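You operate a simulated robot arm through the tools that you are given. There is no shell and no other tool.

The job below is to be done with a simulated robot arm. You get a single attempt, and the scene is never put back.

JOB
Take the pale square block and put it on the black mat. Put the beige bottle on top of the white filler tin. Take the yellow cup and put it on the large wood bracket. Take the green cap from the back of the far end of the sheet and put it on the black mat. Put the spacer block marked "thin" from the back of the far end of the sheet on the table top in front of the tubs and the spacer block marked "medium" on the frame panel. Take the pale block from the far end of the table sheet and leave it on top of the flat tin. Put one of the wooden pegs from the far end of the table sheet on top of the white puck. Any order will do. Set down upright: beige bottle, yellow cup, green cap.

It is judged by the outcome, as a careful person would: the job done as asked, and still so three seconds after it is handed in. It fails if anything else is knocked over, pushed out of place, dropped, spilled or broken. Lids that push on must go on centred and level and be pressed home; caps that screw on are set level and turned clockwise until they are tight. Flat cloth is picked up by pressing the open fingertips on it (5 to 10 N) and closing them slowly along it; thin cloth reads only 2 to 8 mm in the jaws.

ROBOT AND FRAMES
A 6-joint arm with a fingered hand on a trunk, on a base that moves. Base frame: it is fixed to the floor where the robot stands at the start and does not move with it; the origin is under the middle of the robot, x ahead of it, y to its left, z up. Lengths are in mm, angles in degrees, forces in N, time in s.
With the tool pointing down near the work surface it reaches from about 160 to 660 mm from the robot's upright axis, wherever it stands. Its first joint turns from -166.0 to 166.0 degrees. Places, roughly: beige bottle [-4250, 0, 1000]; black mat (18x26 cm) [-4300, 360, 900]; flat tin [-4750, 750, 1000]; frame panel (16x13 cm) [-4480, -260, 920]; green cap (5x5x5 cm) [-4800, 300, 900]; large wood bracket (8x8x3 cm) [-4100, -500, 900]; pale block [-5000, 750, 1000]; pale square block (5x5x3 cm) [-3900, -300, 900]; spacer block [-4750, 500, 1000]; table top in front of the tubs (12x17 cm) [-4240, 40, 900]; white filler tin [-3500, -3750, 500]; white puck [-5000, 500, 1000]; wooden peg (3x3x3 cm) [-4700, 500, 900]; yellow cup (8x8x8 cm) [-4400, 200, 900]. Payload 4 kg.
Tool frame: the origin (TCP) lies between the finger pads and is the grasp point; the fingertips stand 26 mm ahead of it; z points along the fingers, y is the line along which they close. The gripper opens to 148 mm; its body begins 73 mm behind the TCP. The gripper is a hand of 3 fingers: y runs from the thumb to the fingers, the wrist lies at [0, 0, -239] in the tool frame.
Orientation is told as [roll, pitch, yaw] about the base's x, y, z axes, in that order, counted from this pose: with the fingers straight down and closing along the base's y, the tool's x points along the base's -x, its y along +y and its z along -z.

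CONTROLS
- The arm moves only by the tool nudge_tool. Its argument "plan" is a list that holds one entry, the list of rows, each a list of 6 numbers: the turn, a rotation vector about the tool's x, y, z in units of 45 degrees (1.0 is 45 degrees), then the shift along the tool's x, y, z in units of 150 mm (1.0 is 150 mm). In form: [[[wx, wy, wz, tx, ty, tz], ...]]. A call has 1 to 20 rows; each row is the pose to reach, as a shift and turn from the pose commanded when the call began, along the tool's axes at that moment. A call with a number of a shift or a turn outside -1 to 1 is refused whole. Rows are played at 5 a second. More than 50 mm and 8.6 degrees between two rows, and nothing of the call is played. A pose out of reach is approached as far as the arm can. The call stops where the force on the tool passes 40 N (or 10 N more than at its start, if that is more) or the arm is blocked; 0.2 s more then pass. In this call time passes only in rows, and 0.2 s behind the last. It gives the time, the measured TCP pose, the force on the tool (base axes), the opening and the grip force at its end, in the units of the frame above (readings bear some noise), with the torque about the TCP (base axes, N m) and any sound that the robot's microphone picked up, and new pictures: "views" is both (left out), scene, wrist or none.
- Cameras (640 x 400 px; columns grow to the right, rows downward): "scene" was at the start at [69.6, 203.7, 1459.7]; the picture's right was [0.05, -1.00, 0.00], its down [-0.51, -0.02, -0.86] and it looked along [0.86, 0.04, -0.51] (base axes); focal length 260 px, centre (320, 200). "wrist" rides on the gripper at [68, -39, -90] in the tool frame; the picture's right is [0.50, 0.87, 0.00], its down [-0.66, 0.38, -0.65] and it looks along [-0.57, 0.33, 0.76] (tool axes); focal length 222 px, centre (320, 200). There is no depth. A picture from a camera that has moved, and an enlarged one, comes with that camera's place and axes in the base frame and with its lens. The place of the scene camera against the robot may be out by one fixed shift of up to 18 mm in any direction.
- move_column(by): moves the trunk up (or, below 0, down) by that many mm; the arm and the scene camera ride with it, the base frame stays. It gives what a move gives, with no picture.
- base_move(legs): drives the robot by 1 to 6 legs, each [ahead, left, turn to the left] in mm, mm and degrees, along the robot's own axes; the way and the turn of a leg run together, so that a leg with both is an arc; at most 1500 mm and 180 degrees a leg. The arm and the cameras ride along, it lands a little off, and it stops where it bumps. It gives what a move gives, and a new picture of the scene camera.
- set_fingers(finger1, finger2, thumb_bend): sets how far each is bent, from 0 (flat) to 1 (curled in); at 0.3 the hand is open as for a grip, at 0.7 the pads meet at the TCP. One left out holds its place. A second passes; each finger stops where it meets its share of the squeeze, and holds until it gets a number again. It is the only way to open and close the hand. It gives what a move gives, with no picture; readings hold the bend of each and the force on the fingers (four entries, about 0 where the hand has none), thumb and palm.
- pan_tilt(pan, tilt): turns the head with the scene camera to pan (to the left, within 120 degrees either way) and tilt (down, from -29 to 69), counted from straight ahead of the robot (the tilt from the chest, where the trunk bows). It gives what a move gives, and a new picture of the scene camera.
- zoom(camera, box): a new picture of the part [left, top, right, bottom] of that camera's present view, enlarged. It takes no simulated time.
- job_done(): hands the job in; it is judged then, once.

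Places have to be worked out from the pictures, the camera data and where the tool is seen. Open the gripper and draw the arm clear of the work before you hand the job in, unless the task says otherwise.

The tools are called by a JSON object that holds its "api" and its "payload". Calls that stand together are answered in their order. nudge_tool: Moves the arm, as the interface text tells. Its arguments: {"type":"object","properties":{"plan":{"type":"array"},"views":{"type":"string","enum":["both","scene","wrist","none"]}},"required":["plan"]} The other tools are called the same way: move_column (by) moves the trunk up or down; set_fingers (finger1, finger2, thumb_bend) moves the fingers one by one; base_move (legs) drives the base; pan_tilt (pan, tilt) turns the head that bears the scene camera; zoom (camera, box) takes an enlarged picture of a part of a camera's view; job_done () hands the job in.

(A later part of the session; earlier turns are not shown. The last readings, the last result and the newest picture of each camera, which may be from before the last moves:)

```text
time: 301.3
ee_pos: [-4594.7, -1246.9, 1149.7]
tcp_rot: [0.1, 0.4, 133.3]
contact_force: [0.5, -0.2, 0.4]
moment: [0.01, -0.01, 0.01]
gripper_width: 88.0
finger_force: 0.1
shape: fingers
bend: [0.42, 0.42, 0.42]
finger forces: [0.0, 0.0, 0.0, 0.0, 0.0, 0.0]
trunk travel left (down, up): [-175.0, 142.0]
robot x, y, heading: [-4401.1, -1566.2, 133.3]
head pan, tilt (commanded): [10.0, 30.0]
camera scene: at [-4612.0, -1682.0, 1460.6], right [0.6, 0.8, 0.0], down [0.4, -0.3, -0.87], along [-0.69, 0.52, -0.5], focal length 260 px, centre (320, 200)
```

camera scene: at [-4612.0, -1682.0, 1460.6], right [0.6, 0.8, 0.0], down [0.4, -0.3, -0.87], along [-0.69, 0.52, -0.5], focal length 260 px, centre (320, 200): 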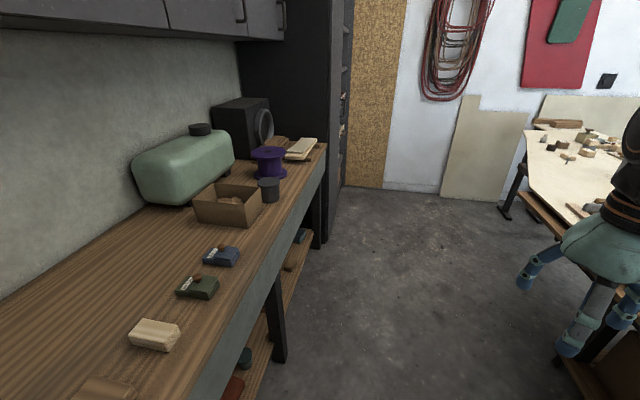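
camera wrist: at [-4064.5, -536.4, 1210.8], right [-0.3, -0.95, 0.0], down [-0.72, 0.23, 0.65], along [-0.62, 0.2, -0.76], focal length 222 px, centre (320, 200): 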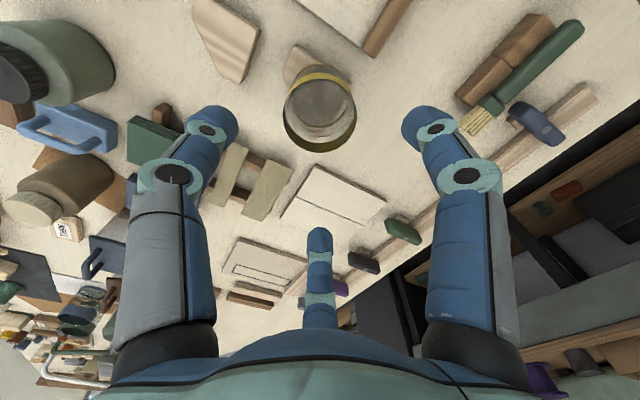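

I'm in the back aisle with about 500 mm to each side. I drive along it to beyond the MEDIUM block and turn right to face the table.

{"api": "base_move", "payload": {"legs": [[880, -10, -0.8], [870, -10, 0], [0, 0, -90]]}}

{"api": "pan_tilt", "payload": {"pan": 0, "tilt": 50}}

```text
time: 314.0
ee_pos: [-5248.4, -84.0, 1149.3]
tcp_rot: [0.1, 0.2, 41.9]
contact_force: [0.5, 1.2, -0.4]
moment: [-0.03, -0.02, 0.01]
gripper_width: 87.9
finger_force: 0.1
shape: fingers
bend: [0.42, 0.42, 0.42]
finger forces: [0.0, 0.0, 0.0, 0.0, 0.0, 0.0]
trunk travel left (down, up): [-175.0, 142.0]
robot x, y, heading: [-5575.7, -269.3, 42.1]
head pan, tilt (commanded): [10.0, 30.0]
camera scene: at [-5671.6, -65.4, 1460.7], right [0.79, -0.62, 0.0], down [-0.31, -0.39, -0.87], along [0.53, 0.68, -0.5], focal length 260 px, centre (320, 200)
```

scene: 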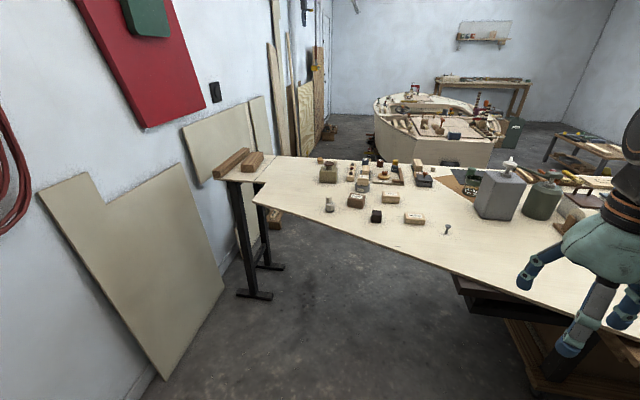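

```text
time: 314.8
ee_pos: [-5248.8, -83.4, 1150.6]
tcp_rot: [0.2, 0.3, 41.8]
contact_force: [-0.5, -0.1, 0.1]
moment: [0.05, -0.03, -0.03]
gripper_width: 88.3
finger_force: 0.1
shape: fingers
bend: [0.42, 0.42, 0.42]
finger forces: [0.0, 0.1, 0.1, 0.0, 0.0, 0.1]
trunk travel left (down, up): [-175.0, 142.0]
robot x, y, heading: [-5576.1, -265.9, 42.0]
head pan, tilt (commanded): [0.0, 50.0]
camera scene: at [-5670.1, -85.1, 1431.2], right [0.67, -0.74, 0.0], down [-0.57, -0.51, -0.64], along [0.48, 0.43, -0.77], focal length 260 px, centre (320, 200)
```

scene: 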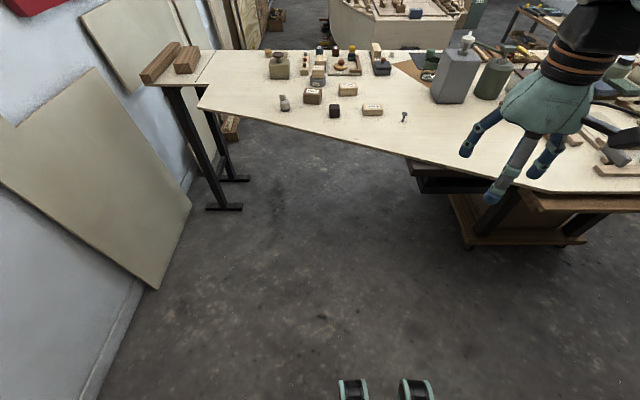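

The aisle side is open here. I drive ahead 390 mm toward the sheet's slanted back edge to reach MEDIUM.

{"api": "base_move", "payload": {"legs": [[390, 0, 0.4]]}}

{"api": "pan_tilt", "payload": {"pan": 0, "tilt": 60}}

```text
time: 317.2
ee_pos: [-4963.3, 179.8, 1149.2]
tcp_rot: [0.1, 0.3, 42.4]
contact_force: [0.3, -0.3, -0.1]
moment: [0.01, -0.01, -0.01]
gripper_width: 88.2
finger_force: 0.0
shape: fingers
bend: [0.42, 0.42, 0.42]
finger forces: [0.0, 0.0, 0.1, 0.1, 0.0, 0.1]
trunk travel left (down, up): [-175.0, 142.0]
robot x, y, heading: [-5282.8, -11.0, 42.3]
head pan, tilt (commanded): [0.0, 50.0]
camera scene: at [-5384.5, 174.4, 1431.1], right [0.67, -0.74, 0.0], down [-0.57, -0.52, -0.64], along [0.47, 0.43, -0.77], focal length 260 px, centre (320, 200)
```

scene: 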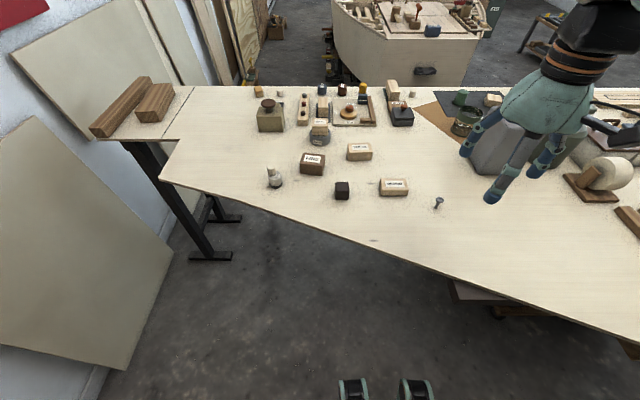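

```text
time: 318.0
ee_pos: [-4963.9, 178.4, 1150.3]
tcp_rot: [0.1, 0.2, 42.4]
contact_force: [-0.8, -0.2, 0.4]
moment: [0.0, 0.03, 0.05]
gripper_width: 88.4
finger_force: 0.1
shape: fingers
bend: [0.42, 0.42, 0.42]
finger forces: [0.0, 0.1, 0.0, 0.1, 0.0, 0.0]
trunk travel left (down, up): [-175.0, 142.0]
robot x, y, heading: [-5286.2, -5.5, 42.5]
head pan, tilt (commanded): [0.0, 60.0]
camera scene: at [-5392.6, 166.9, 1418.6], right [0.67, -0.74, 0.0], down [-0.64, -0.58, -0.5], along [0.37, 0.34, -0.87], focal length 260 px, centre (320, 200)
```

scene: 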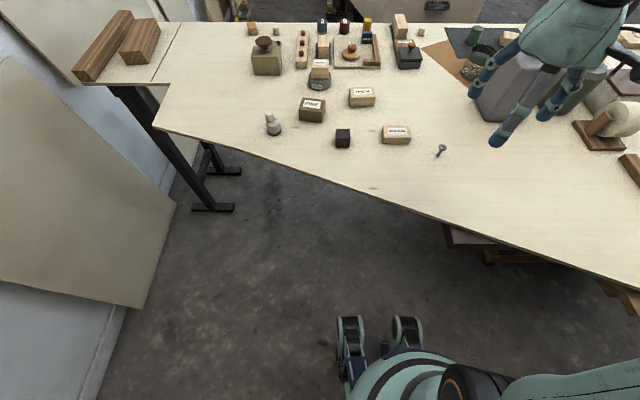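

MEDIUM is at about (-4906, 348). I move the hand over it.

{"api": "nudge_tool", "payload": {"plan": [[[0, 0, 0, -0.22, 0.2, 0.05], [0, 0, 0, -0.45, 0.4, 0.15], [0, 0, 0, -0.7, 0.55, 0.25], [0, 0, 0, -0.95, 0.55, 0.4], [0, 0, 0, -0.95, 0.55, 0.5]]], "views": "both"}}

{"api": "zoom", "payload": {"camera": "wrist", "box": [200, 40, 440, 200]}}

```text
time: 319.2
ee_pos: [-4913.8, 336.5, 1074.1]
tcp_rot: [0.1, 0.2, 42.4]
contact_force: [-0.4, 0.6, -0.7]
moment: [0.03, 0.01, 0.01]
gripper_width: 88.2
finger_force: 0.0
shape: fingers
bend: [0.42, 0.42, 0.42]
finger forces: [0.0, 0.0, 0.0, 0.0, 0.1, 0.0]
trunk travel left (down, up): [-175.0, 142.0]
robot x, y, heading: [-5286.8, -8.3, 42.3]
head pan, tilt (commanded): [0.0, 60.0]
camera scene: at [-5393.1, 166.6, 1418.6], right [0.67, -0.74, 0.0], down [-0.64, -0.58, -0.5], along [0.37, 0.34, -0.87], focal length 260 px, centre (320, 200)
camera wrist: at [-4935.9, 261.4, 1164.1], right [-0.95, 0.3, 0.0], down [0.23, 0.72, 0.65], along [0.19, 0.62, -0.76], focal length 222 px, centre (320, 200)
```

scene: 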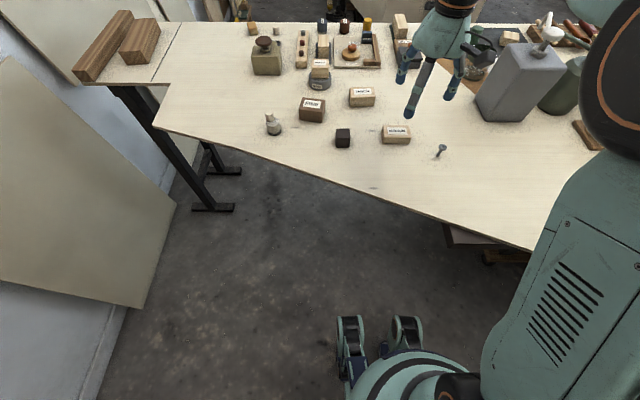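
wrist: 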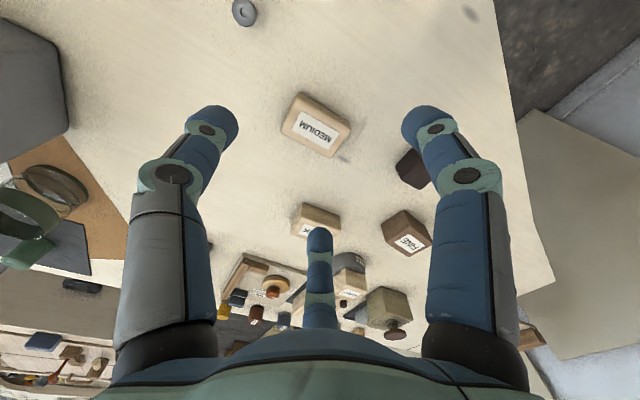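

```text
2.50 times, centred on (320, 120) of wrist
camera zoom: at [-4935.9, 261.4, 1164.1], right [-0.95, 0.3, 0.0], down [0.23, 0.72, 0.65], along [0.19, 0.62, -0.76], focal length 555 px, centre (320, 400)
```

zoom: 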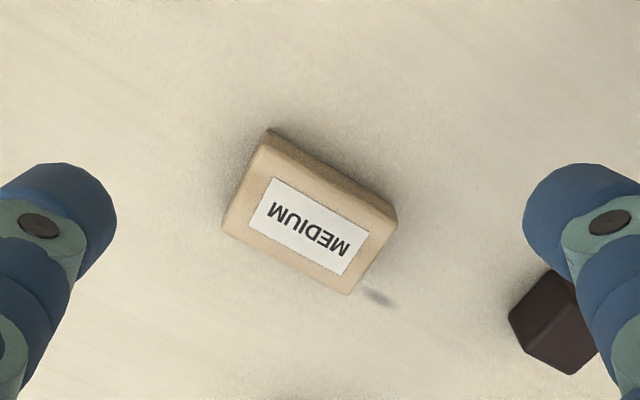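

MEDIUM's centre is (-4900, 358), 64 × 42 mm, long side along the closing line. I set the opening, shift for an even grip and descend.

{"api": "set_fingers", "payload": {"finger1": 0.46, "finger2": 0.46, "thumb_bend": 0.46}}

{"api": "nudge_tool", "payload": {"plan": [[[0, 0, 0, -0.165, -0.013, 0.1], [0, 0, 0, -0.165, -0.013, 0.4], [0, 0, 0, -0.165, -0.013, 0.7], [0, 0, 0, -0.165, -0.013, 0.86], [0, 0, 0, -0.165, -0.013, 0.86]]], "views": "wrist"}}

{"api": "zoom", "payload": {"camera": "wrist", "box": [180, 60, 460, 240]}}

```text
time: 320.2
ee_pos: [-4913.7, 334.8, 1074.1]
tcp_rot: [0.0, 0.3, 42.5]
contact_force: [-0.1, 0.2, 0.4]
moment: [0.01, 0.0, -0.01]
gripper_width: 75.9
finger_force: 0.0
shape: fingers
bend: [0.46, 0.46, 0.46]
finger forces: [0.0, 0.0, 0.1, 0.1, 0.1, 0.1]
trunk travel left (down, up): [-175.0, 142.0]
robot x, y, heading: [-5285.1, -8.8, 42.6]
head pan, tilt (commanded): [0.0, 60.0]
```

```text
time: 321.4
ee_pos: [-4895.4, 350.5, 944.2]
tcp_rot: [0.1, 0.3, 42.4]
contact_force: [0.0, -0.2, 0.1]
moment: [0.06, 0.01, 0.03]
gripper_width: 75.8
finger_force: 0.1
shape: fingers
bend: [0.46, 0.46, 0.46]
finger forces: [0.0, 0.0, 0.1, 0.0, 0.0, 0.0]
trunk travel left (down, up): [-175.0, 142.0]
robot x, y, heading: [-5283.7, -12.3, 42.6]
head pan, tilt (commanded): [0.0, 60.0]
camera wrist: at [-4917.1, 277.0, 1034.7], right [-0.95, 0.3, 0.0], down [0.23, 0.72, 0.65], along [0.19, 0.62, -0.76], focal length 222 px, centre (320, 200)
```

wrist: 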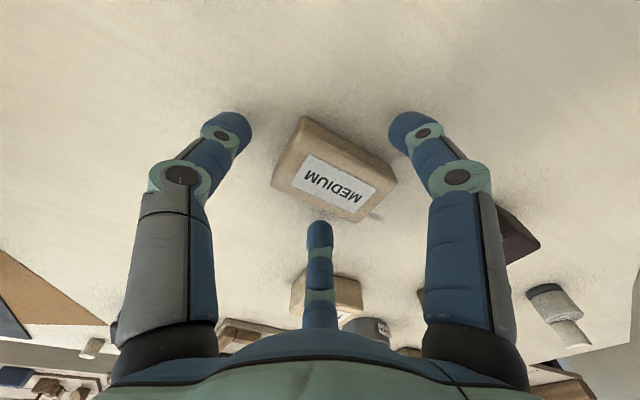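

```text
2.22 times, centred on (320, 150) of wrist
camera zoom: at [-4917.1, 277.0, 1034.7], right [-0.95, 0.3, 0.0], down [0.23, 0.72, 0.65], along [0.19, 0.62, -0.76], focal length 494 px, centre (320, 311)
```

zoom: 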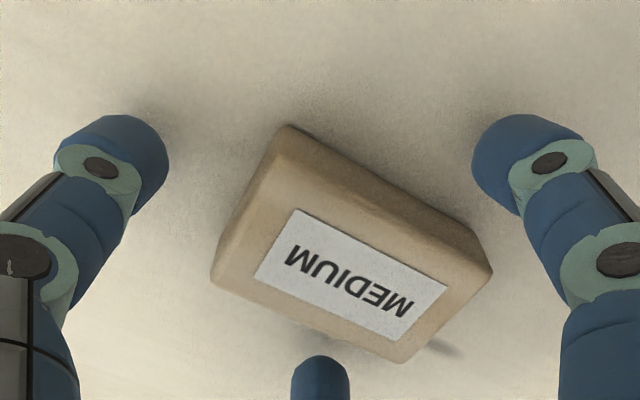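

{"api": "nudge_tool", "payload": {"plan": [[[0, 0, 0, -0.02, 0.005, 0.02], [0, 0, 0, -0.02, 0.005, 0.045], [0, 0, 0, -0.02, 0.005, 0.045]]], "views": "none"}}

{"api": "set_fingers", "payload": {"finger1": 0.58, "finger2": 0.58, "thumb_bend": 0.58}}

{"api": "set_fingers", "payload": {"finger1": 0.64, "finger2": 0.64, "thumb_bend": 0.65}}

{"api": "zoom", "payload": {"camera": "wrist", "box": [180, 60, 460, 240]}}

```text
time: 322.2
ee_pos: [-4894.4, 352.5, 938.8]
tcp_rot: [0.1, 0.2, 42.3]
contact_force: [0.1, -0.2, -0.2]
moment: [0.03, -0.03, -0.02]
gripper_width: 75.7
finger_force: 0.0
shape: fingers
bend: [0.46, 0.46, 0.46]
finger forces: [0.0, 0.0, 0.0, 0.0, 0.0, 0.1]
trunk travel left (down, up): [-175.0, 142.0]
robot x, y, heading: [-5285.5, -5.7, 42.3]
head pan, tilt (commanded): [0.0, 60.0]
```

```text
time: 323.2
ee_pos: [-4894.5, 352.8, 939.4]
tcp_rot: [0.1, 0.3, 42.4]
contact_force: [-0.2, 0.9, 0.8]
moment: [0.0, -0.02, 0.02]
gripper_width: 42.6
finger_force: 1.9
shape: fingers
bend: [0.56, 0.56, 0.56]
finger forces: [1.0, 0.9, 0.0, 0.1, 0.9, 0.0]
trunk travel left (down, up): [-175.0, 142.0]
robot x, y, heading: [-5287.1, -6.9, 42.4]
head pan, tilt (commanded): [0.0, 60.0]
```

```text
time: 324.2
ee_pos: [-4894.2, 353.3, 938.5]
tcp_rot: [0.2, 0.2, 42.4]
contact_force: [0.0, -0.2, 0.7]
moment: [0.04, 0.0, -0.02]
gripper_width: 33.1
finger_force: 7.8
shape: fingers
bend: [0.57, 0.57, 0.62]
finger forces: [5.6, 5.7, 0.0, 0.0, 5.1, 0.0]
trunk travel left (down, up): [-175.0, 142.0]
robot x, y, heading: [-5284.0, -6.3, 42.2]
head pan, tilt (commanded): [0.0, 60.0]
```

```text
2.22 times, centred on (320, 150) of wrist
camera zoom: at [-4916.1, 279.4, 1028.5], right [-0.95, 0.3, 0.0], down [0.23, 0.72, 0.65], along [0.19, 0.62, -0.76], focal length 494 px, centre (320, 311)
```

zoom: 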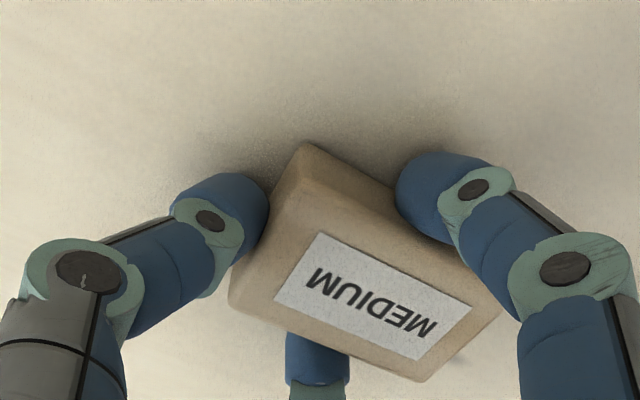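

The grip is even. I tighten a bit, lift, and retract toward the aisle.

{"api": "set_fingers", "payload": {"finger1": 0.66, "finger2": 0.66, "thumb_bend": 0.68}}

{"api": "nudge_tool", "payload": {"plan": [[[0, 0, 0, 0, 0, -0.05], [0, 0, 0, 0, 0, -0.2], [0, 0, 0, 0, 0, -0.45], [0, 0, 0, 0.1, 0, -0.7], [0, 0, 0, 0.3, 0, -0.9], [0, 0, 0, 0.5, 0, -1]]], "views": "both"}}

```text
time: 325.2
ee_pos: [-4893.5, 353.9, 937.7]
tcp_rot: [0.1, 0.3, 42.3]
contact_force: [0.5, 0.3, 0.9]
moment: [0.03, 0.03, 0.01]
gripper_width: 32.0
finger_force: 10.6
shape: fingers
bend: [0.57, 0.57, 0.63]
finger forces: [7.0, 6.9, 0.1, 0.0, 7.3, 0.1]
trunk travel left (down, up): [-175.0, 142.0]
robot x, y, heading: [-5284.9, -8.7, 42.3]
head pan, tilt (commanded): [0.0, 60.0]
```

```text
time: 326.6
ee_pos: [-4949.5, 301.6, 1089.2]
tcp_rot: [0.1, 0.3, 42.4]
contact_force: [-0.5, -1.0, -0.5]
moment: [-0.01, -0.03, 0.02]
gripper_width: 31.8
finger_force: 10.6
shape: fingers
bend: [0.57, 0.57, 0.63]
finger forces: [7.0, 6.9, 0.0, 0.0, 7.3, 0.0]
trunk travel left (down, up): [-175.0, 142.0]
robot x, y, heading: [-5284.1, -8.0, 42.5]
head pan, tilt (commanded): [0.0, 60.0]
camera scene: at [-5393.2, 166.3, 1418.6], right [0.67, -0.74, 0.0], down [-0.64, -0.58, -0.5], along [0.37, 0.34, -0.87], focal length 260 px, centre (320, 200)
camera wrist: at [-4971.5, 228.6, 1179.5], right [-0.95, 0.3, 0.0], down [0.23, 0.72, 0.65], along [0.19, 0.62, -0.76], focal length 222 px, centre (320, 200)
```

scene: 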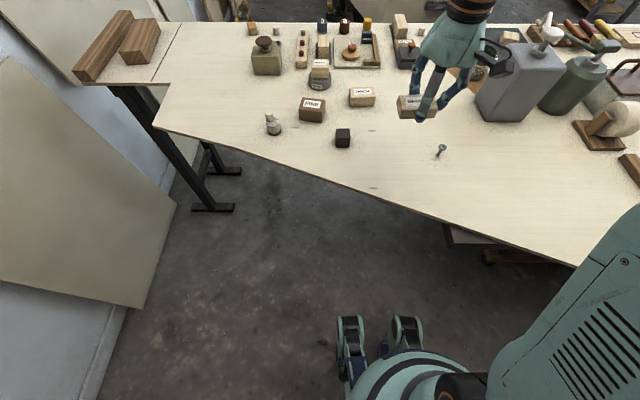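
wrist: 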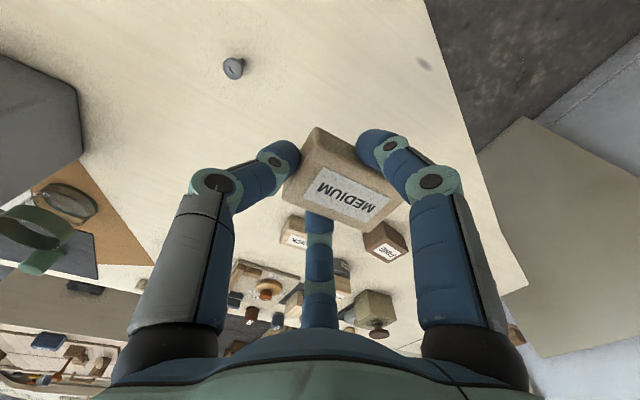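

{"api": "nudge_tool", "payload": {"plan": [[[0, 0, 0, 0.25, 0, -0.1], [0, 0, 0, 0.5, 0, -0.25], [0, 0, 0, 0.75, 0, -0.4], [0, 0, 0, 0.75, 0, -0.4]]], "views": "none"}}

{"api": "base_move", "payload": {"legs": [[-140, 0, 0], [0, -735, 0.2]]}}

{"api": "pan_tilt", "payload": {"pan": -10, "tilt": 50}}

```text
time: 327.6
ee_pos: [-5032.4, 227.3, 1151.4]
tcp_rot: [0.1, 0.3, 42.3]
contact_force: [0.2, 0.8, -0.4]
moment: [0.0, 0.0, -0.02]
gripper_width: 32.0
finger_force: 11.0
shape: fingers
bend: [0.57, 0.57, 0.63]
finger forces: [7.0, 6.9, 0.0, 0.0, 7.3, 0.0]
trunk travel left (down, up): [-175.0, 142.0]
robot x, y, heading: [-5287.3, -9.9, 42.2]
head pan, tilt (commanded): [0.0, 60.0]
```

```text
time: 335.4
ee_pos: [-4637.5, -412.7, 1150.2]
tcp_rot: [0.1, 0.3, 42.1]
contact_force: [0.5, -0.2, 0.1]
moment: [0.0, -0.01, 0.01]
gripper_width: 32.0
finger_force: 10.8
shape: fingers
bend: [0.57, 0.57, 0.63]
finger forces: [7.1, 6.9, 0.1, 0.1, 7.3, 0.1]
trunk travel left (down, up): [-175.0, 142.0]
robot x, y, heading: [-4887.8, -648.3, 42.1]
head pan, tilt (commanded): [0.0, 60.0]
camera scene: at [-4998.1, -472.1, 1418.6], right [0.67, -0.74, 0.0], down [-0.64, -0.58, -0.5], along [0.37, 0.34, -0.87], focal length 260 px, centre (320, 200)
```

scene: 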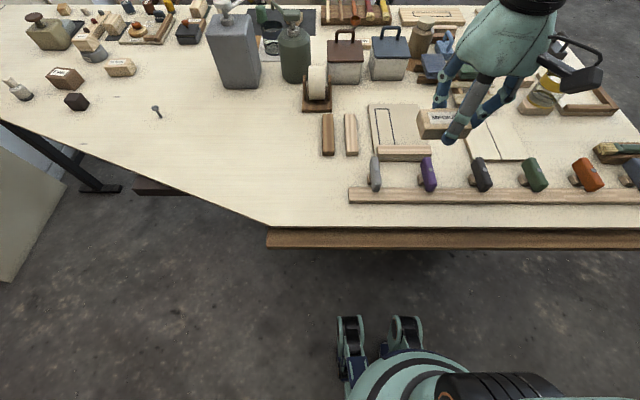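

```text
time: 336.1
ee_pos: [-4636.7, -412.6, 1150.0]
tcp_rot: [0.2, 0.4, 42.1]
contact_force: [0.1, 0.1, -0.5]
moment: [-0.04, 0.0, -0.03]
gripper_width: 31.8
finger_force: 10.4
shape: fingers
bend: [0.57, 0.57, 0.63]
finger forces: [7.0, 6.9, 0.0, 0.1, 7.4, 0.0]
trunk travel left (down, up): [-175.0, 142.0]
robot x, y, heading: [-4891.2, -645.9, 42.2]
head pan, tilt (commanded): [-10.0, 50.0]
camera scene: at [-4982.4, -475.7, 1431.1], right [0.53, -0.85, 0.0], down [-0.65, -0.41, -0.64], along [0.54, 0.34, -0.77], focal length 260 px, centre (320, 200)
```

scene: 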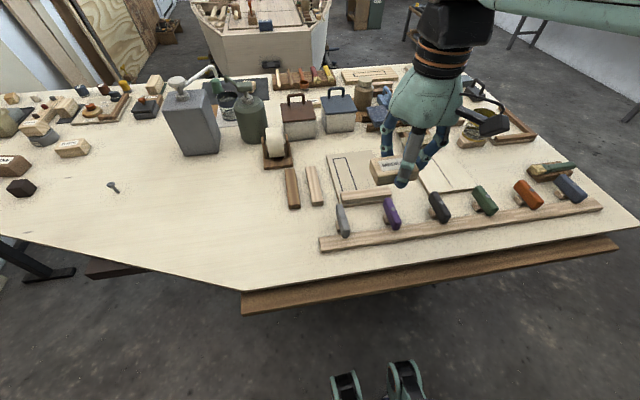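

{"api": "zoom", "payload": {"camera": "scene", "box": [270, 110, 450, 240]}}

{"api": "zoom", "payload": {"camera": "wrist", "box": [0, 0, 640, 400]}}

```text
3.08 times, centred on (360, 175) of scene
camera zoom: at [-4982.4, -475.7, 1431.1], right [0.53, -0.85, 0.0], down [-0.65, -0.41, -0.64], along [0.54, 0.34, -0.77], focal length 799 px, centre (197, 277)
```

zoom: 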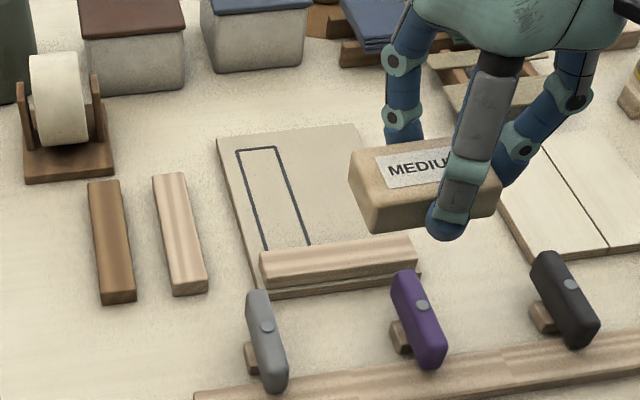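

```text
1.00 times, centred on (320, 200) of wrist (not enlarged: the box is as wide or as high as the picture)
camera zoom: at [-4659.8, -487.1, 1241.4], right [-0.95, 0.31, 0.0], down [0.24, 0.72, 0.65], along [0.2, 0.62, -0.76], focal length 222 px, centre (320, 200)
```

zoom: 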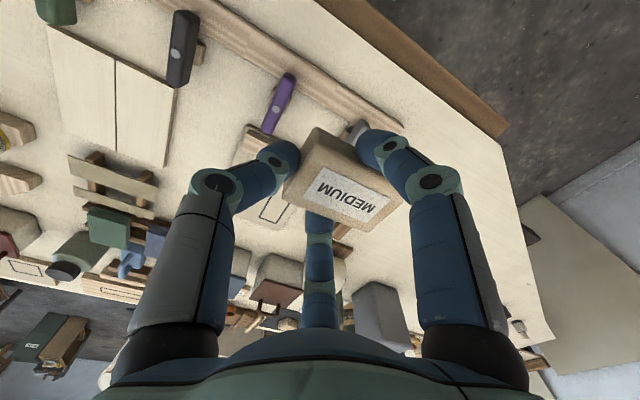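

The panel has a printed outline on one side and a stick along its back edge; its free middle part is the place for MEDIUM. I extend the arm partway and check with the wrist camera.

{"api": "nudge_tool", "payload": {"plan": [[[0, 0, 0, -0.28, -0.05, 0.1], [0, 0, 0, -0.56, -0.1, 0.2], [0, 0, 0, -0.8, -0.18, 0.3], [0, 0, 0, -0.8, -0.18, 0.35]]], "views": "both"}}

```text
time: 337.1
ee_pos: [-4530.2, -352.9, 1098.4]
tcp_rot: [0.0, 0.2, 42.1]
contact_force: [0.1, 0.1, -0.5]
moment: [0.02, 0.01, 0.0]
gripper_width: 31.8
finger_force: 10.9
shape: fingers
bend: [0.57, 0.57, 0.64]
finger forces: [6.9, 6.8, 0.0, 0.0, 7.2, 0.0]
trunk travel left (down, up): [-175.0, 142.0]
robot x, y, heading: [-4893.3, -644.8, 41.9]
head pan, tilt (commanded): [-10.0, 50.0]
camera scene: at [-4983.0, -476.1, 1431.2], right [0.53, -0.85, 0.0], down [-0.65, -0.41, -0.64], along [0.54, 0.34, -0.77], focal length 260 px, centre (320, 200)
camera wrist: at [-4553.3, -427.2, 1189.0], right [-0.95, 0.31, 0.0], down [0.24, 0.72, 0.65], along [0.2, 0.62, -0.76], focal length 222 px, centre (320, 200)
```

scene: 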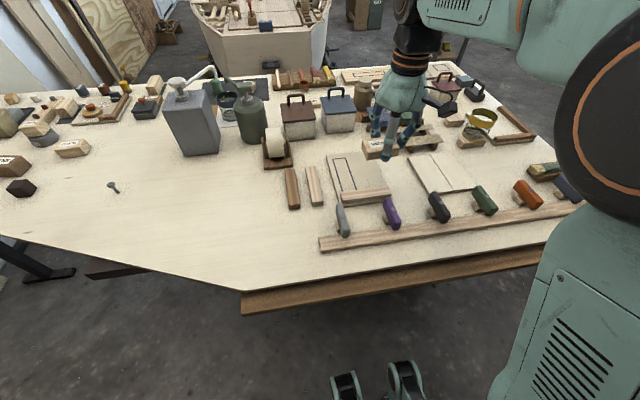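
wrist: 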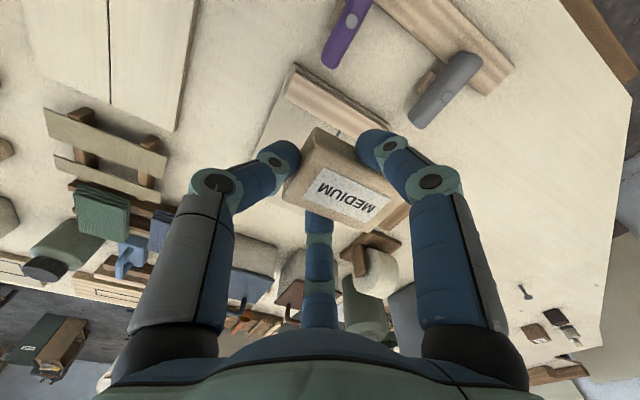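

{"api": "zoom", "payload": {"camera": "scene", "box": [310, 120, 430, 220]}}

{"api": "zoom", "payload": {"camera": "wrist", "box": [200, 40, 440, 220]}}

```text
4.00 times, centred on (370, 170) of scene
camera zoom: at [-4983.0, -476.1, 1431.2], right [0.53, -0.85, 0.0], down [-0.65, -0.41, -0.64], along [0.54, 0.34, -0.77], focal length 1039 px, centre (120, 320)
```

zoom: 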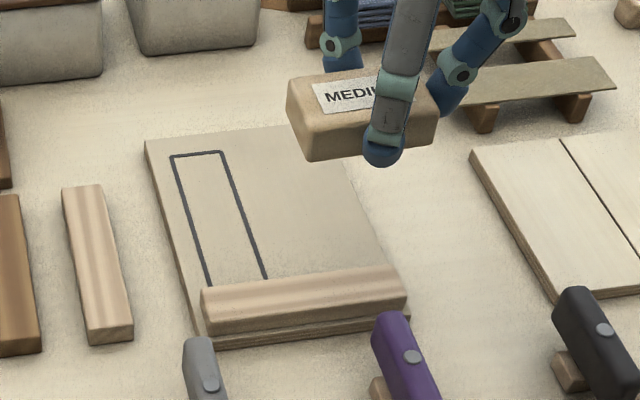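

```text
2.22 times, centred on (320, 130) of wrist
camera zoom: at [-4553.3, -427.2, 1189.0], right [-0.95, 0.31, 0.0], down [0.24, 0.72, 0.65], along [0.2, 0.62, -0.76], focal length 494 px, centre (320, 356)
```

zoom: 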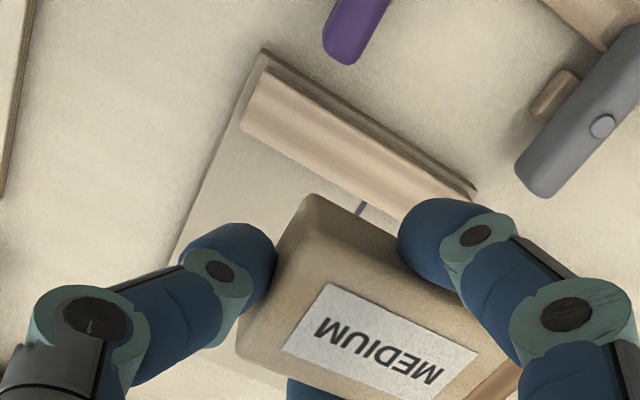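

The panel is 140 mm wide; its free spot centres on (-4480, -260). I bring MEDIUM over it (slightly right of the outline) and lower.

{"api": "nudge_tool", "payload": {"plan": [[[0, 0, 0, -0.3, -0.01, 0.1], [0, 0, 0, -0.6, -0.018, 0.2], [0, 0, 0, -0.665, -0.018, 0.45], [0, 0, 0, -0.665, -0.018, 0.7], [0, 0, 0, -0.665, -0.018, 0.85], [0, 0, 0, -0.665, -0.018, 0.85]]], "views": "both"}}

{"api": "zoom", "payload": {"camera": "scene", "box": [310, 100, 450, 220]}}

{"api": "zoom", "payload": {"camera": "wrist", "box": [180, 20, 460, 220]}}

```text
time: 338.5
ee_pos: [-4457.0, -289.2, 967.8]
tcp_rot: [0.1, 0.3, 42.1]
contact_force: [0.4, 0.3, 0.4]
moment: [0.03, -0.05, 0.02]
gripper_width: 31.5
finger_force: 10.5
shape: fingers
bend: [0.57, 0.57, 0.64]
finger forces: [6.9, 6.9, 0.1, 0.0, 7.0, 0.0]
trunk travel left (down, up): [-175.0, 142.0]
robot x, y, heading: [-4892.7, -647.3, 42.1]
head pan, tilt (commanded): [-10.0, 50.0]
camera scene: at [-4982.4, -475.8, 1431.2], right [0.53, -0.85, 0.0], down [-0.65, -0.41, -0.64], along [0.54, 0.34, -0.77], focal length 260 px, centre (320, 200)
camera wrist: at [-4478.6, -362.6, 1059.0], right [-0.95, 0.31, 0.0], down [0.24, 0.72, 0.65], along [0.2, 0.62, -0.76], focal length 222 px, centre (320, 200)
```

scene: 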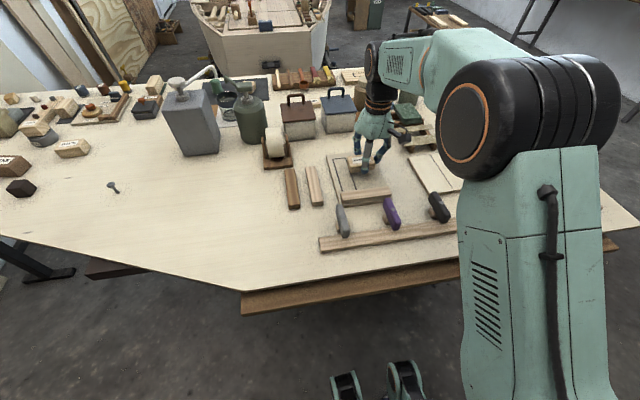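
wrist: 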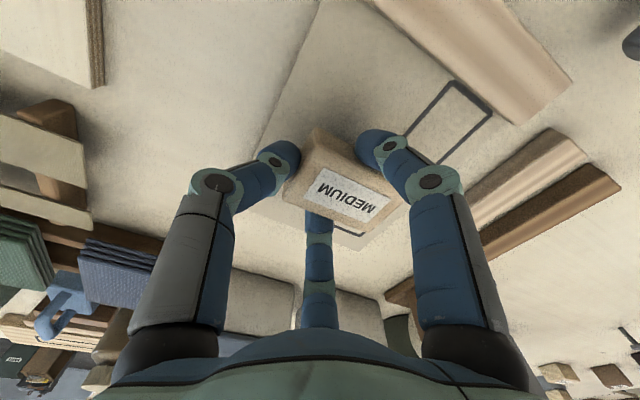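

```text
3.33 times, centred on (380, 160) of scene
camera zoom: at [-4982.4, -475.8, 1431.2], right [0.53, -0.85, 0.0], down [-0.65, -0.41, -0.64], along [0.54, 0.34, -0.77], focal length 866 px, centre (120, 333)
```

zoom: 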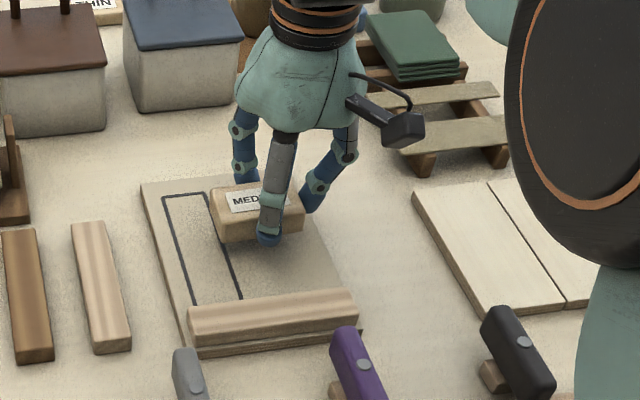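

```text
2.00 times, centred on (320, 120) of wrist
camera zoom: at [-4478.6, -362.6, 1059.0], right [-0.95, 0.31, 0.0], down [0.24, 0.72, 0.65], along [0.2, 0.62, -0.76], focal length 444 px, centre (320, 360)
```

zoom: 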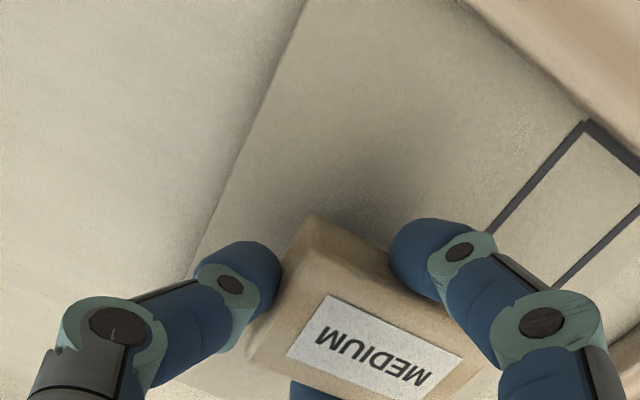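

The block is a little close to the panel's far edge, so I shift it 20 mm toward me and 6 mm left, then lower to contact.

{"api": "nudge_tool", "payload": {"plan": [[[0, 0, 0, 0.07, 0.02, 0.0], [0, 0, 0, 0.13, 0.04, 0.0], [0, 0, 0, 0.13, 0.04, 0.07], [0, 0, 0, 0.13, 0.04, 0.07]]], "views": "none"}}

{"api": "nudge_tool", "payload": {"plan": [[[0, 0, 0, 0, 0, 0.012], [0, 0, 0, 0, 0, 0.024], [0, 0, 0, 0, 0, 0.024]]], "views": "none"}}

{"api": "zoom", "payload": {"camera": "scene", "box": [310, 100, 450, 220]}}

```text
time: 339.5
ee_pos: [-4474.7, -295.6, 959.2]
tcp_rot: [0.1, 0.2, 42.1]
contact_force: [-0.5, 0.1, 0.5]
moment: [0.01, 0.0, -0.04]
gripper_width: 31.4
finger_force: 10.3
shape: fingers
bend: [0.57, 0.57, 0.64]
finger forces: [6.9, 6.8, 0.0, 0.0, 7.0, 0.1]
trunk travel left (down, up): [-175.0, 142.0]
robot x, y, heading: [-4887.3, -646.5, 41.9]
head pan, tilt (commanded): [-10.0, 50.0]
```

```text
time: 340.3
ee_pos: [-4474.9, -297.3, 955.1]
tcp_rot: [0.2, 0.3, 42.1]
contact_force: [-0.4, 0.0, -0.1]
moment: [-0.04, 0.0, 0.03]
gripper_width: 31.5
finger_force: 10.7
shape: fingers
bend: [0.57, 0.57, 0.64]
finger forces: [6.8, 6.7, 0.0, 0.0, 7.0, 0.0]
trunk travel left (down, up): [-175.0, 142.0]
robot x, y, heading: [-4890.7, -644.0, 42.2]
head pan, tilt (commanded): [-10.0, 50.0]
```

```text
3.33 times, centred on (380, 160) of scene
camera zoom: at [-4982.4, -475.7, 1431.2], right [0.53, -0.85, 0.0], down [-0.65, -0.41, -0.64], along [0.54, 0.34, -0.77], focal length 866 px, centre (120, 333)
```

zoom: 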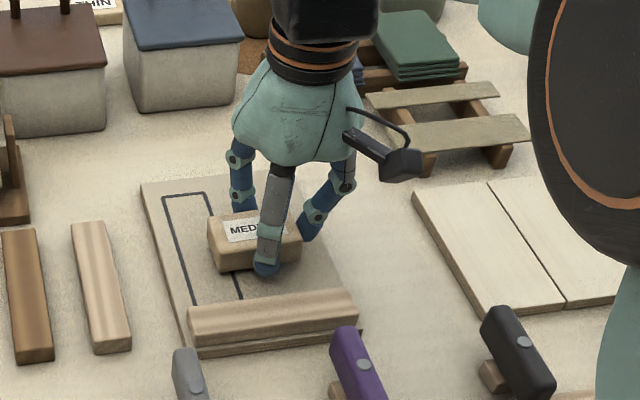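

{"api": "nudge_tool", "payload": {"plan": [[[0, 0, 0, 0, 0, 0.012], [0, 0, 0, 0, 0, 0.02], [0, 0, 0, 0, 0, 0.02]]], "views": "none"}}

{"api": "nudge_tool", "payload": {"plan": [[[0, 0, 0, 0, 0, 0.01], [0, 0, 0, 0, 0, 0.016], [0, 0, 0, 0, 0, 0.016]]], "views": "none"}}

```text
time: 341.1
ee_pos: [-4475.6, -298.1, 951.3]
tcp_rot: [0.1, 0.3, 42.1]
contact_force: [0.1, -0.2, 0.0]
moment: [0.01, 0.02, 0.0]
gripper_width: 31.4
finger_force: 10.1
shape: fingers
bend: [0.57, 0.57, 0.64]
finger forces: [6.9, 6.9, 0.0, 0.0, 7.0, 0.0]
trunk travel left (down, up): [-175.0, 142.0]
robot x, y, heading: [-4893.4, -650.0, 42.2]
head pan, tilt (commanded): [-10.0, 50.0]
```

```text
time: 341.9
ee_pos: [-4474.1, -298.1, 951.0]
tcp_rot: [0.0, 0.2, 42.1]
contact_force: [-0.2, 0.4, -0.4]
moment: [0.02, -0.01, 0.01]
gripper_width: 31.6
finger_force: 10.4
shape: fingers
bend: [0.57, 0.57, 0.64]
finger forces: [6.9, 6.9, 0.1, 0.0, 7.0, 0.0]
trunk travel left (down, up): [-175.0, 142.0]
robot x, y, heading: [-4891.5, -644.7, 42.0]
head pan, tilt (commanded): [-10.0, 50.0]
```

{"api": "nudge_tool", "payload": {"plan": [[[0, 0, 0, 0, 0, 0.01], [0, 0, 0, 0, 0, 0.016], [0, 0, 0, 0, 0, 0.016]]], "views": "none"}}

{"api": "nudge_tool", "payload": {"plan": [[[0, 0, 0, 0, 0, 0.008], [0, 0, 0, 0, 0, 0.012], [0, 0, 0, 0, 0, 0.012]]], "views": "none"}}

```text
time: 342.7
ee_pos: [-4475.8, -296.6, 948.7]
tcp_rot: [0.1, 0.3, 42.0]
contact_force: [0.7, -0.2, 1.7]
moment: [0.1, 0.1, -0.02]
gripper_width: 31.5
finger_force: 10.7
shape: fingers
bend: [0.57, 0.57, 0.64]
finger forces: [7.1, 7.1, 0.0, 0.0, 7.3, 0.0]
trunk travel left (down, up): [-175.0, 142.0]
robot x, y, heading: [-4890.9, -646.7, 42.2]
head pan, tilt (commanded): [-10.0, 50.0]
```

```text
time: 343.5
ee_pos: [-4473.2, -297.6, 947.6]
tcp_rot: [0.0, 0.2, 42.1]
contact_force: [1.6, 0.0, 10.5]
moment: [0.11, 0.03, 0.0]
gripper_width: 30.9
finger_force: 12.0
shape: fingers
bend: [0.57, 0.57, 0.64]
finger forces: [7.4, 8.0, 0.0, 0.0, 7.7, 0.0]
trunk travel left (down, up): [-175.0, 142.0]
robot x, y, heading: [-4891.0, -644.2, 42.0]
head pan, tilt (commanded): [-10.0, 50.0]
```

The block rests on the panel. I open only part way (the stick is close to finger1), then rise.

{"api": "set_fingers", "payload": {"finger1": 0.53, "finger2": 0.52, "thumb_bend": 0.52}}

{"api": "nudge_tool", "payload": {"plan": [[[0, 0, 0, 0, 0, -0.05], [0, 0, 0, 0, 0, -0.15], [0, 0, 0, 0, 0, -0.4], [0, 0, 0, 0, 0, -0.7], [0, 0, 0, 0, 0, -1]]], "views": "both"}}

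{"api": "zoom", "payload": {"camera": "scene", "box": [310, 100, 450, 220]}}

```text
time: 344.5
ee_pos: [-4475.3, -297.1, 946.1]
tcp_rot: [0.1, 0.4, 42.0]
contact_force: [-0.4, -0.3, 1.9]
moment: [0.04, -0.04, 0.04]
gripper_width: 53.4
finger_force: 0.9
shape: fingers
bend: [0.53, 0.53, 0.52]
finger forces: [0.0, 1.8, 0.0, 0.0, 0.1, 0.0]
trunk travel left (down, up): [-175.0, 142.0]
robot x, y, heading: [-4895.2, -644.8, 41.8]
head pan, tilt (commanded): [-10.0, 50.0]
```

```text
time: 345.7
ee_pos: [-4473.5, -294.7, 1098.4]
tcp_rot: [0.2, 0.3, 42.0]
contact_force: [0.2, -0.4, -0.2]
moment: [-0.02, -0.02, 0.01]
gripper_width: 53.7
finger_force: 0.1
shape: fingers
bend: [0.53, 0.52, 0.52]
finger forces: [0.0, 0.0, 0.0, 0.0, 0.1, 0.0]
trunk travel left (down, up): [-175.0, 142.0]
robot x, y, heading: [-4891.0, -646.1, 42.2]
head pan, tilt (commanded): [-10.0, 50.0]
camera scene: at [-4982.5, -475.9, 1431.2], right [0.53, -0.85, 0.0], down [-0.65, -0.41, -0.64], along [0.54, 0.34, -0.77], focal length 260 px, centre (320, 200)
camera wrist: at [-4496.1, -369.4, 1188.6], right [-0.95, 0.31, 0.0], down [0.24, 0.72, 0.65], along [0.2, 0.62, -0.76], focal length 222 px, centre (320, 200)
```

scene: 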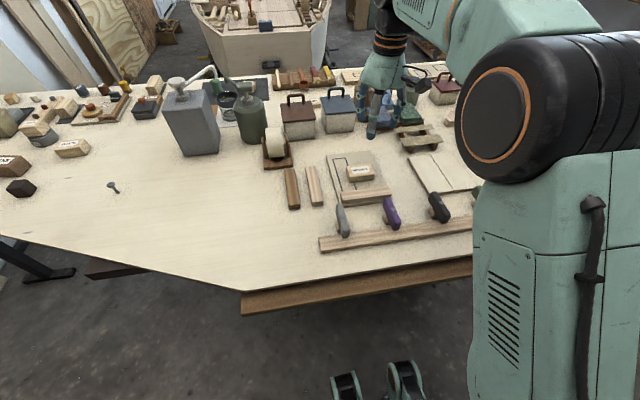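
wrist: 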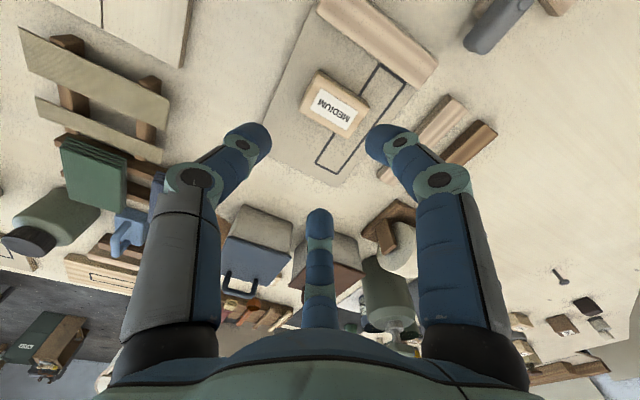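

```text
3.33 times, centred on (380, 160) of scene
camera zoom: at [-4982.5, -475.9, 1431.2], right [0.53, -0.85, 0.0], down [-0.65, -0.41, -0.64], along [0.54, 0.34, -0.77], focal length 866 px, centre (120, 333)
```

zoom: 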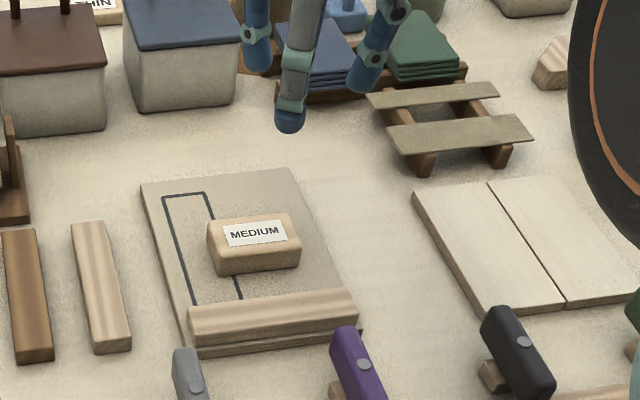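

MEDIUM lies flat on the panel. Only the beige bottle remains; I retract and drive back toward the open floor, stopping where I can inspect the rack with the white filler tin.

{"api": "nudge_tool", "payload": {"plan": [[[0, 0, 0, 0.25, 0, -0.1], [0, 0, 0, 0.5, 0, -0.2], [0, 0, 0, 0.75, 0, -0.3], [0, 0, 0, 1, 0, -0.35]]], "views": "none"}}

{"api": "base_move", "payload": {"legs": [[-240, 0, 0], [0, -900, 0], [0, -870, 0]]}}

{"api": "pan_tilt", "payload": {"pan": -100, "tilt": 30}}

```text
time: 346.7
ee_pos: [-4585.3, -396.4, 1151.7]
tcp_rot: [0.0, 0.1, 42.1]
contact_force: [-0.3, 0.1, 0.4]
moment: [0.01, -0.02, 0.01]
gripper_width: 53.5
finger_force: 0.1
shape: fingers
bend: [0.53, 0.52, 0.52]
finger forces: [0.0, 0.0, 0.0, 0.0, 0.1, 0.0]
trunk travel left (down, up): [-175.0, 142.0]
robot x, y, heading: [-4892.9, -646.3, 42.3]
head pan, tilt (commanded): [-10.0, 50.0]
```

```text
time: 364.1
ee_pos: [-3554.5, -1875.1, 1151.6]
tcp_rot: [0.2, 0.3, 42.7]
contact_force: [0.2, -1.1, 0.1]
moment: [-0.01, -0.03, 0.01]
gripper_width: 53.4
finger_force: 0.0
shape: fingers
bend: [0.53, 0.52, 0.52]
finger forces: [0.0, 0.0, 0.0, 0.0, 0.0, 0.1]
trunk travel left (down, up): [-175.0, 142.0]
robot x, y, heading: [-3861.3, -2127.4, 42.4]
head pan, tilt (commanded): [-10.0, 50.0]
camera scene: at [-3952.6, -1957.2, 1431.2], right [0.54, -0.84, 0.0], down [-0.65, -0.41, -0.64], along [0.54, 0.35, -0.77], focal length 260 px, centre (320, 200)
```

scene: 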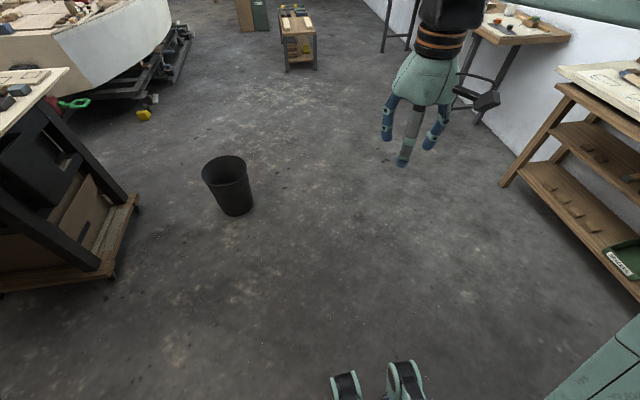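

```text
time: 365.7
ee_pos: [-3554.2, -1874.7, 1150.7]
tcp_rot: [0.0, 0.3, 42.6]
contact_force: [-1.2, -0.3, -0.2]
moment: [0.0, -0.02, 0.03]
gripper_width: 53.5
finger_force: 0.1
shape: fingers
bend: [0.53, 0.52, 0.52]
finger forces: [0.1, 0.1, 0.0, 0.1, 0.0, 0.0]
trunk travel left (down, up): [-175.0, 142.0]
robot x, y, heading: [-3858.4, -2130.3, 42.6]
head pan, tilt (commanded): [-100.0, 30.0]
camera scene: at [-3968.6, -2074.7, 1460.7], right [-0.84, -0.54, 0.0], down [-0.27, 0.42, -0.87], along [0.47, -0.73, -0.5], focal length 260 px, centre (320, 200)
```

scene: 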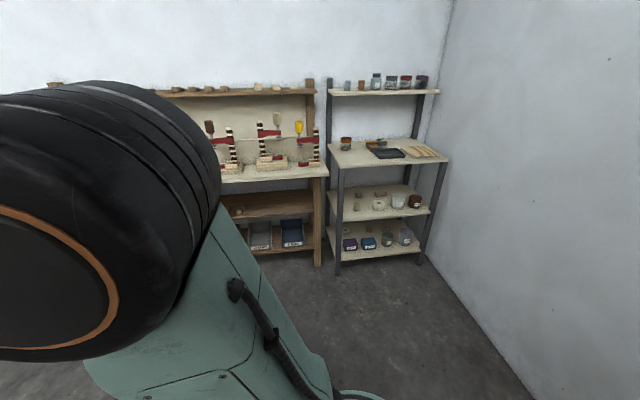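

Good view of the rack. I zoom in on its shelves.

{"api": "zoom", "payload": {"camera": "scene", "box": [320, 120, 460, 270]}}

{"api": "zoom", "payload": {"camera": "scene", "box": [340, 180, 430, 215]}}

{"api": "zoom", "payload": {"camera": "scene", "box": [335, 220, 425, 260]}}

{"api": "zoom", "payload": {"camera": "scene", "box": [320, 60, 460, 165]}}

```text
2.67 times, centred on (390, 195) of scene
camera zoom: at [-3968.6, -2074.7, 1460.7], right [-0.84, -0.54, 0.0], down [-0.27, 0.42, -0.87], along [0.47, -0.73, -0.5], focal length 693 px, centre (133, 213)
```

zoom: 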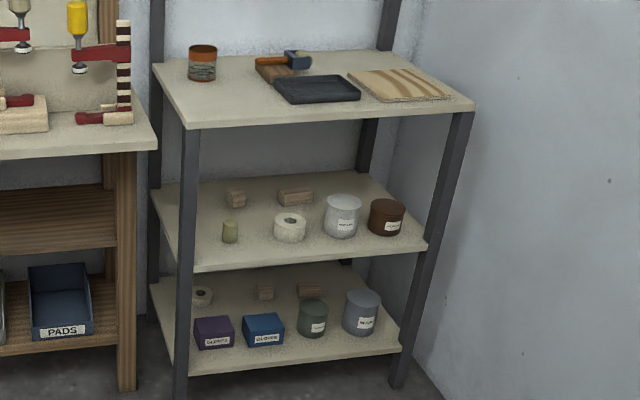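

```text
7.11 times, centred on (385, 198) of scene
camera zoom: at [-3968.6, -2074.7, 1460.7], right [-0.84, -0.54, 0.0], down [-0.27, 0.42, -0.87], along [0.47, -0.73, -0.5], focal length 1847 px, centre (-142, 218)
```

zoom: 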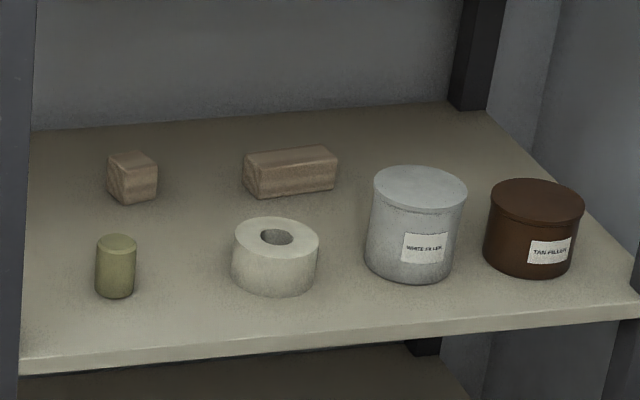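

```text
7.11 times, centred on (380, 240) of scene
camera zoom: at [-3968.6, -2074.7, 1460.7], right [-0.84, -0.54, 0.0], down [-0.27, 0.42, -0.87], along [0.47, -0.73, -0.5], focal length 1847 px, centre (-107, -84)
```

zoom: 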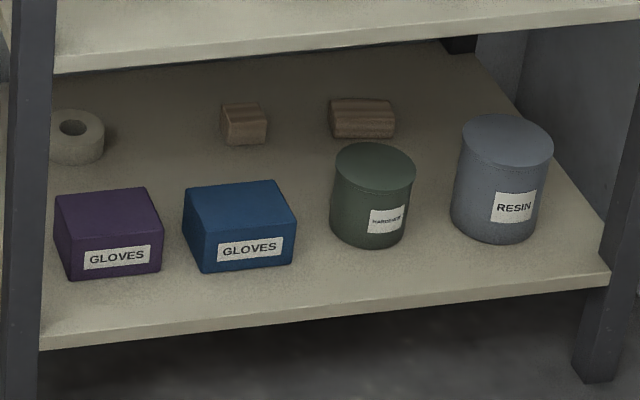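

```text
3.81 times, centred on (390, 112) of scene
camera zoom: at [-3968.6, -2074.7, 1460.7], right [-0.84, -0.54, 0.0], down [-0.27, 0.42, -0.87], along [0.47, -0.73, -0.5], focal length 990 px, centre (53, 533)
```

zoom: 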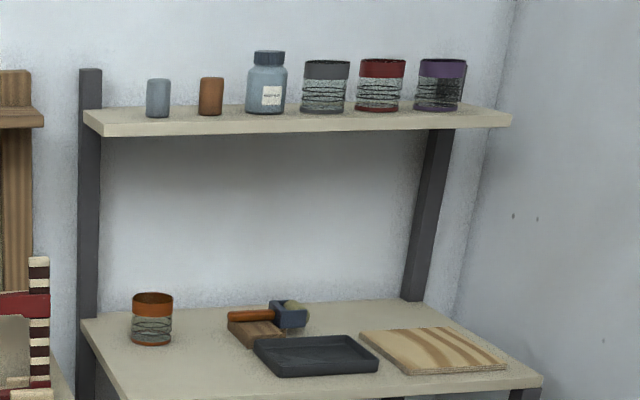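

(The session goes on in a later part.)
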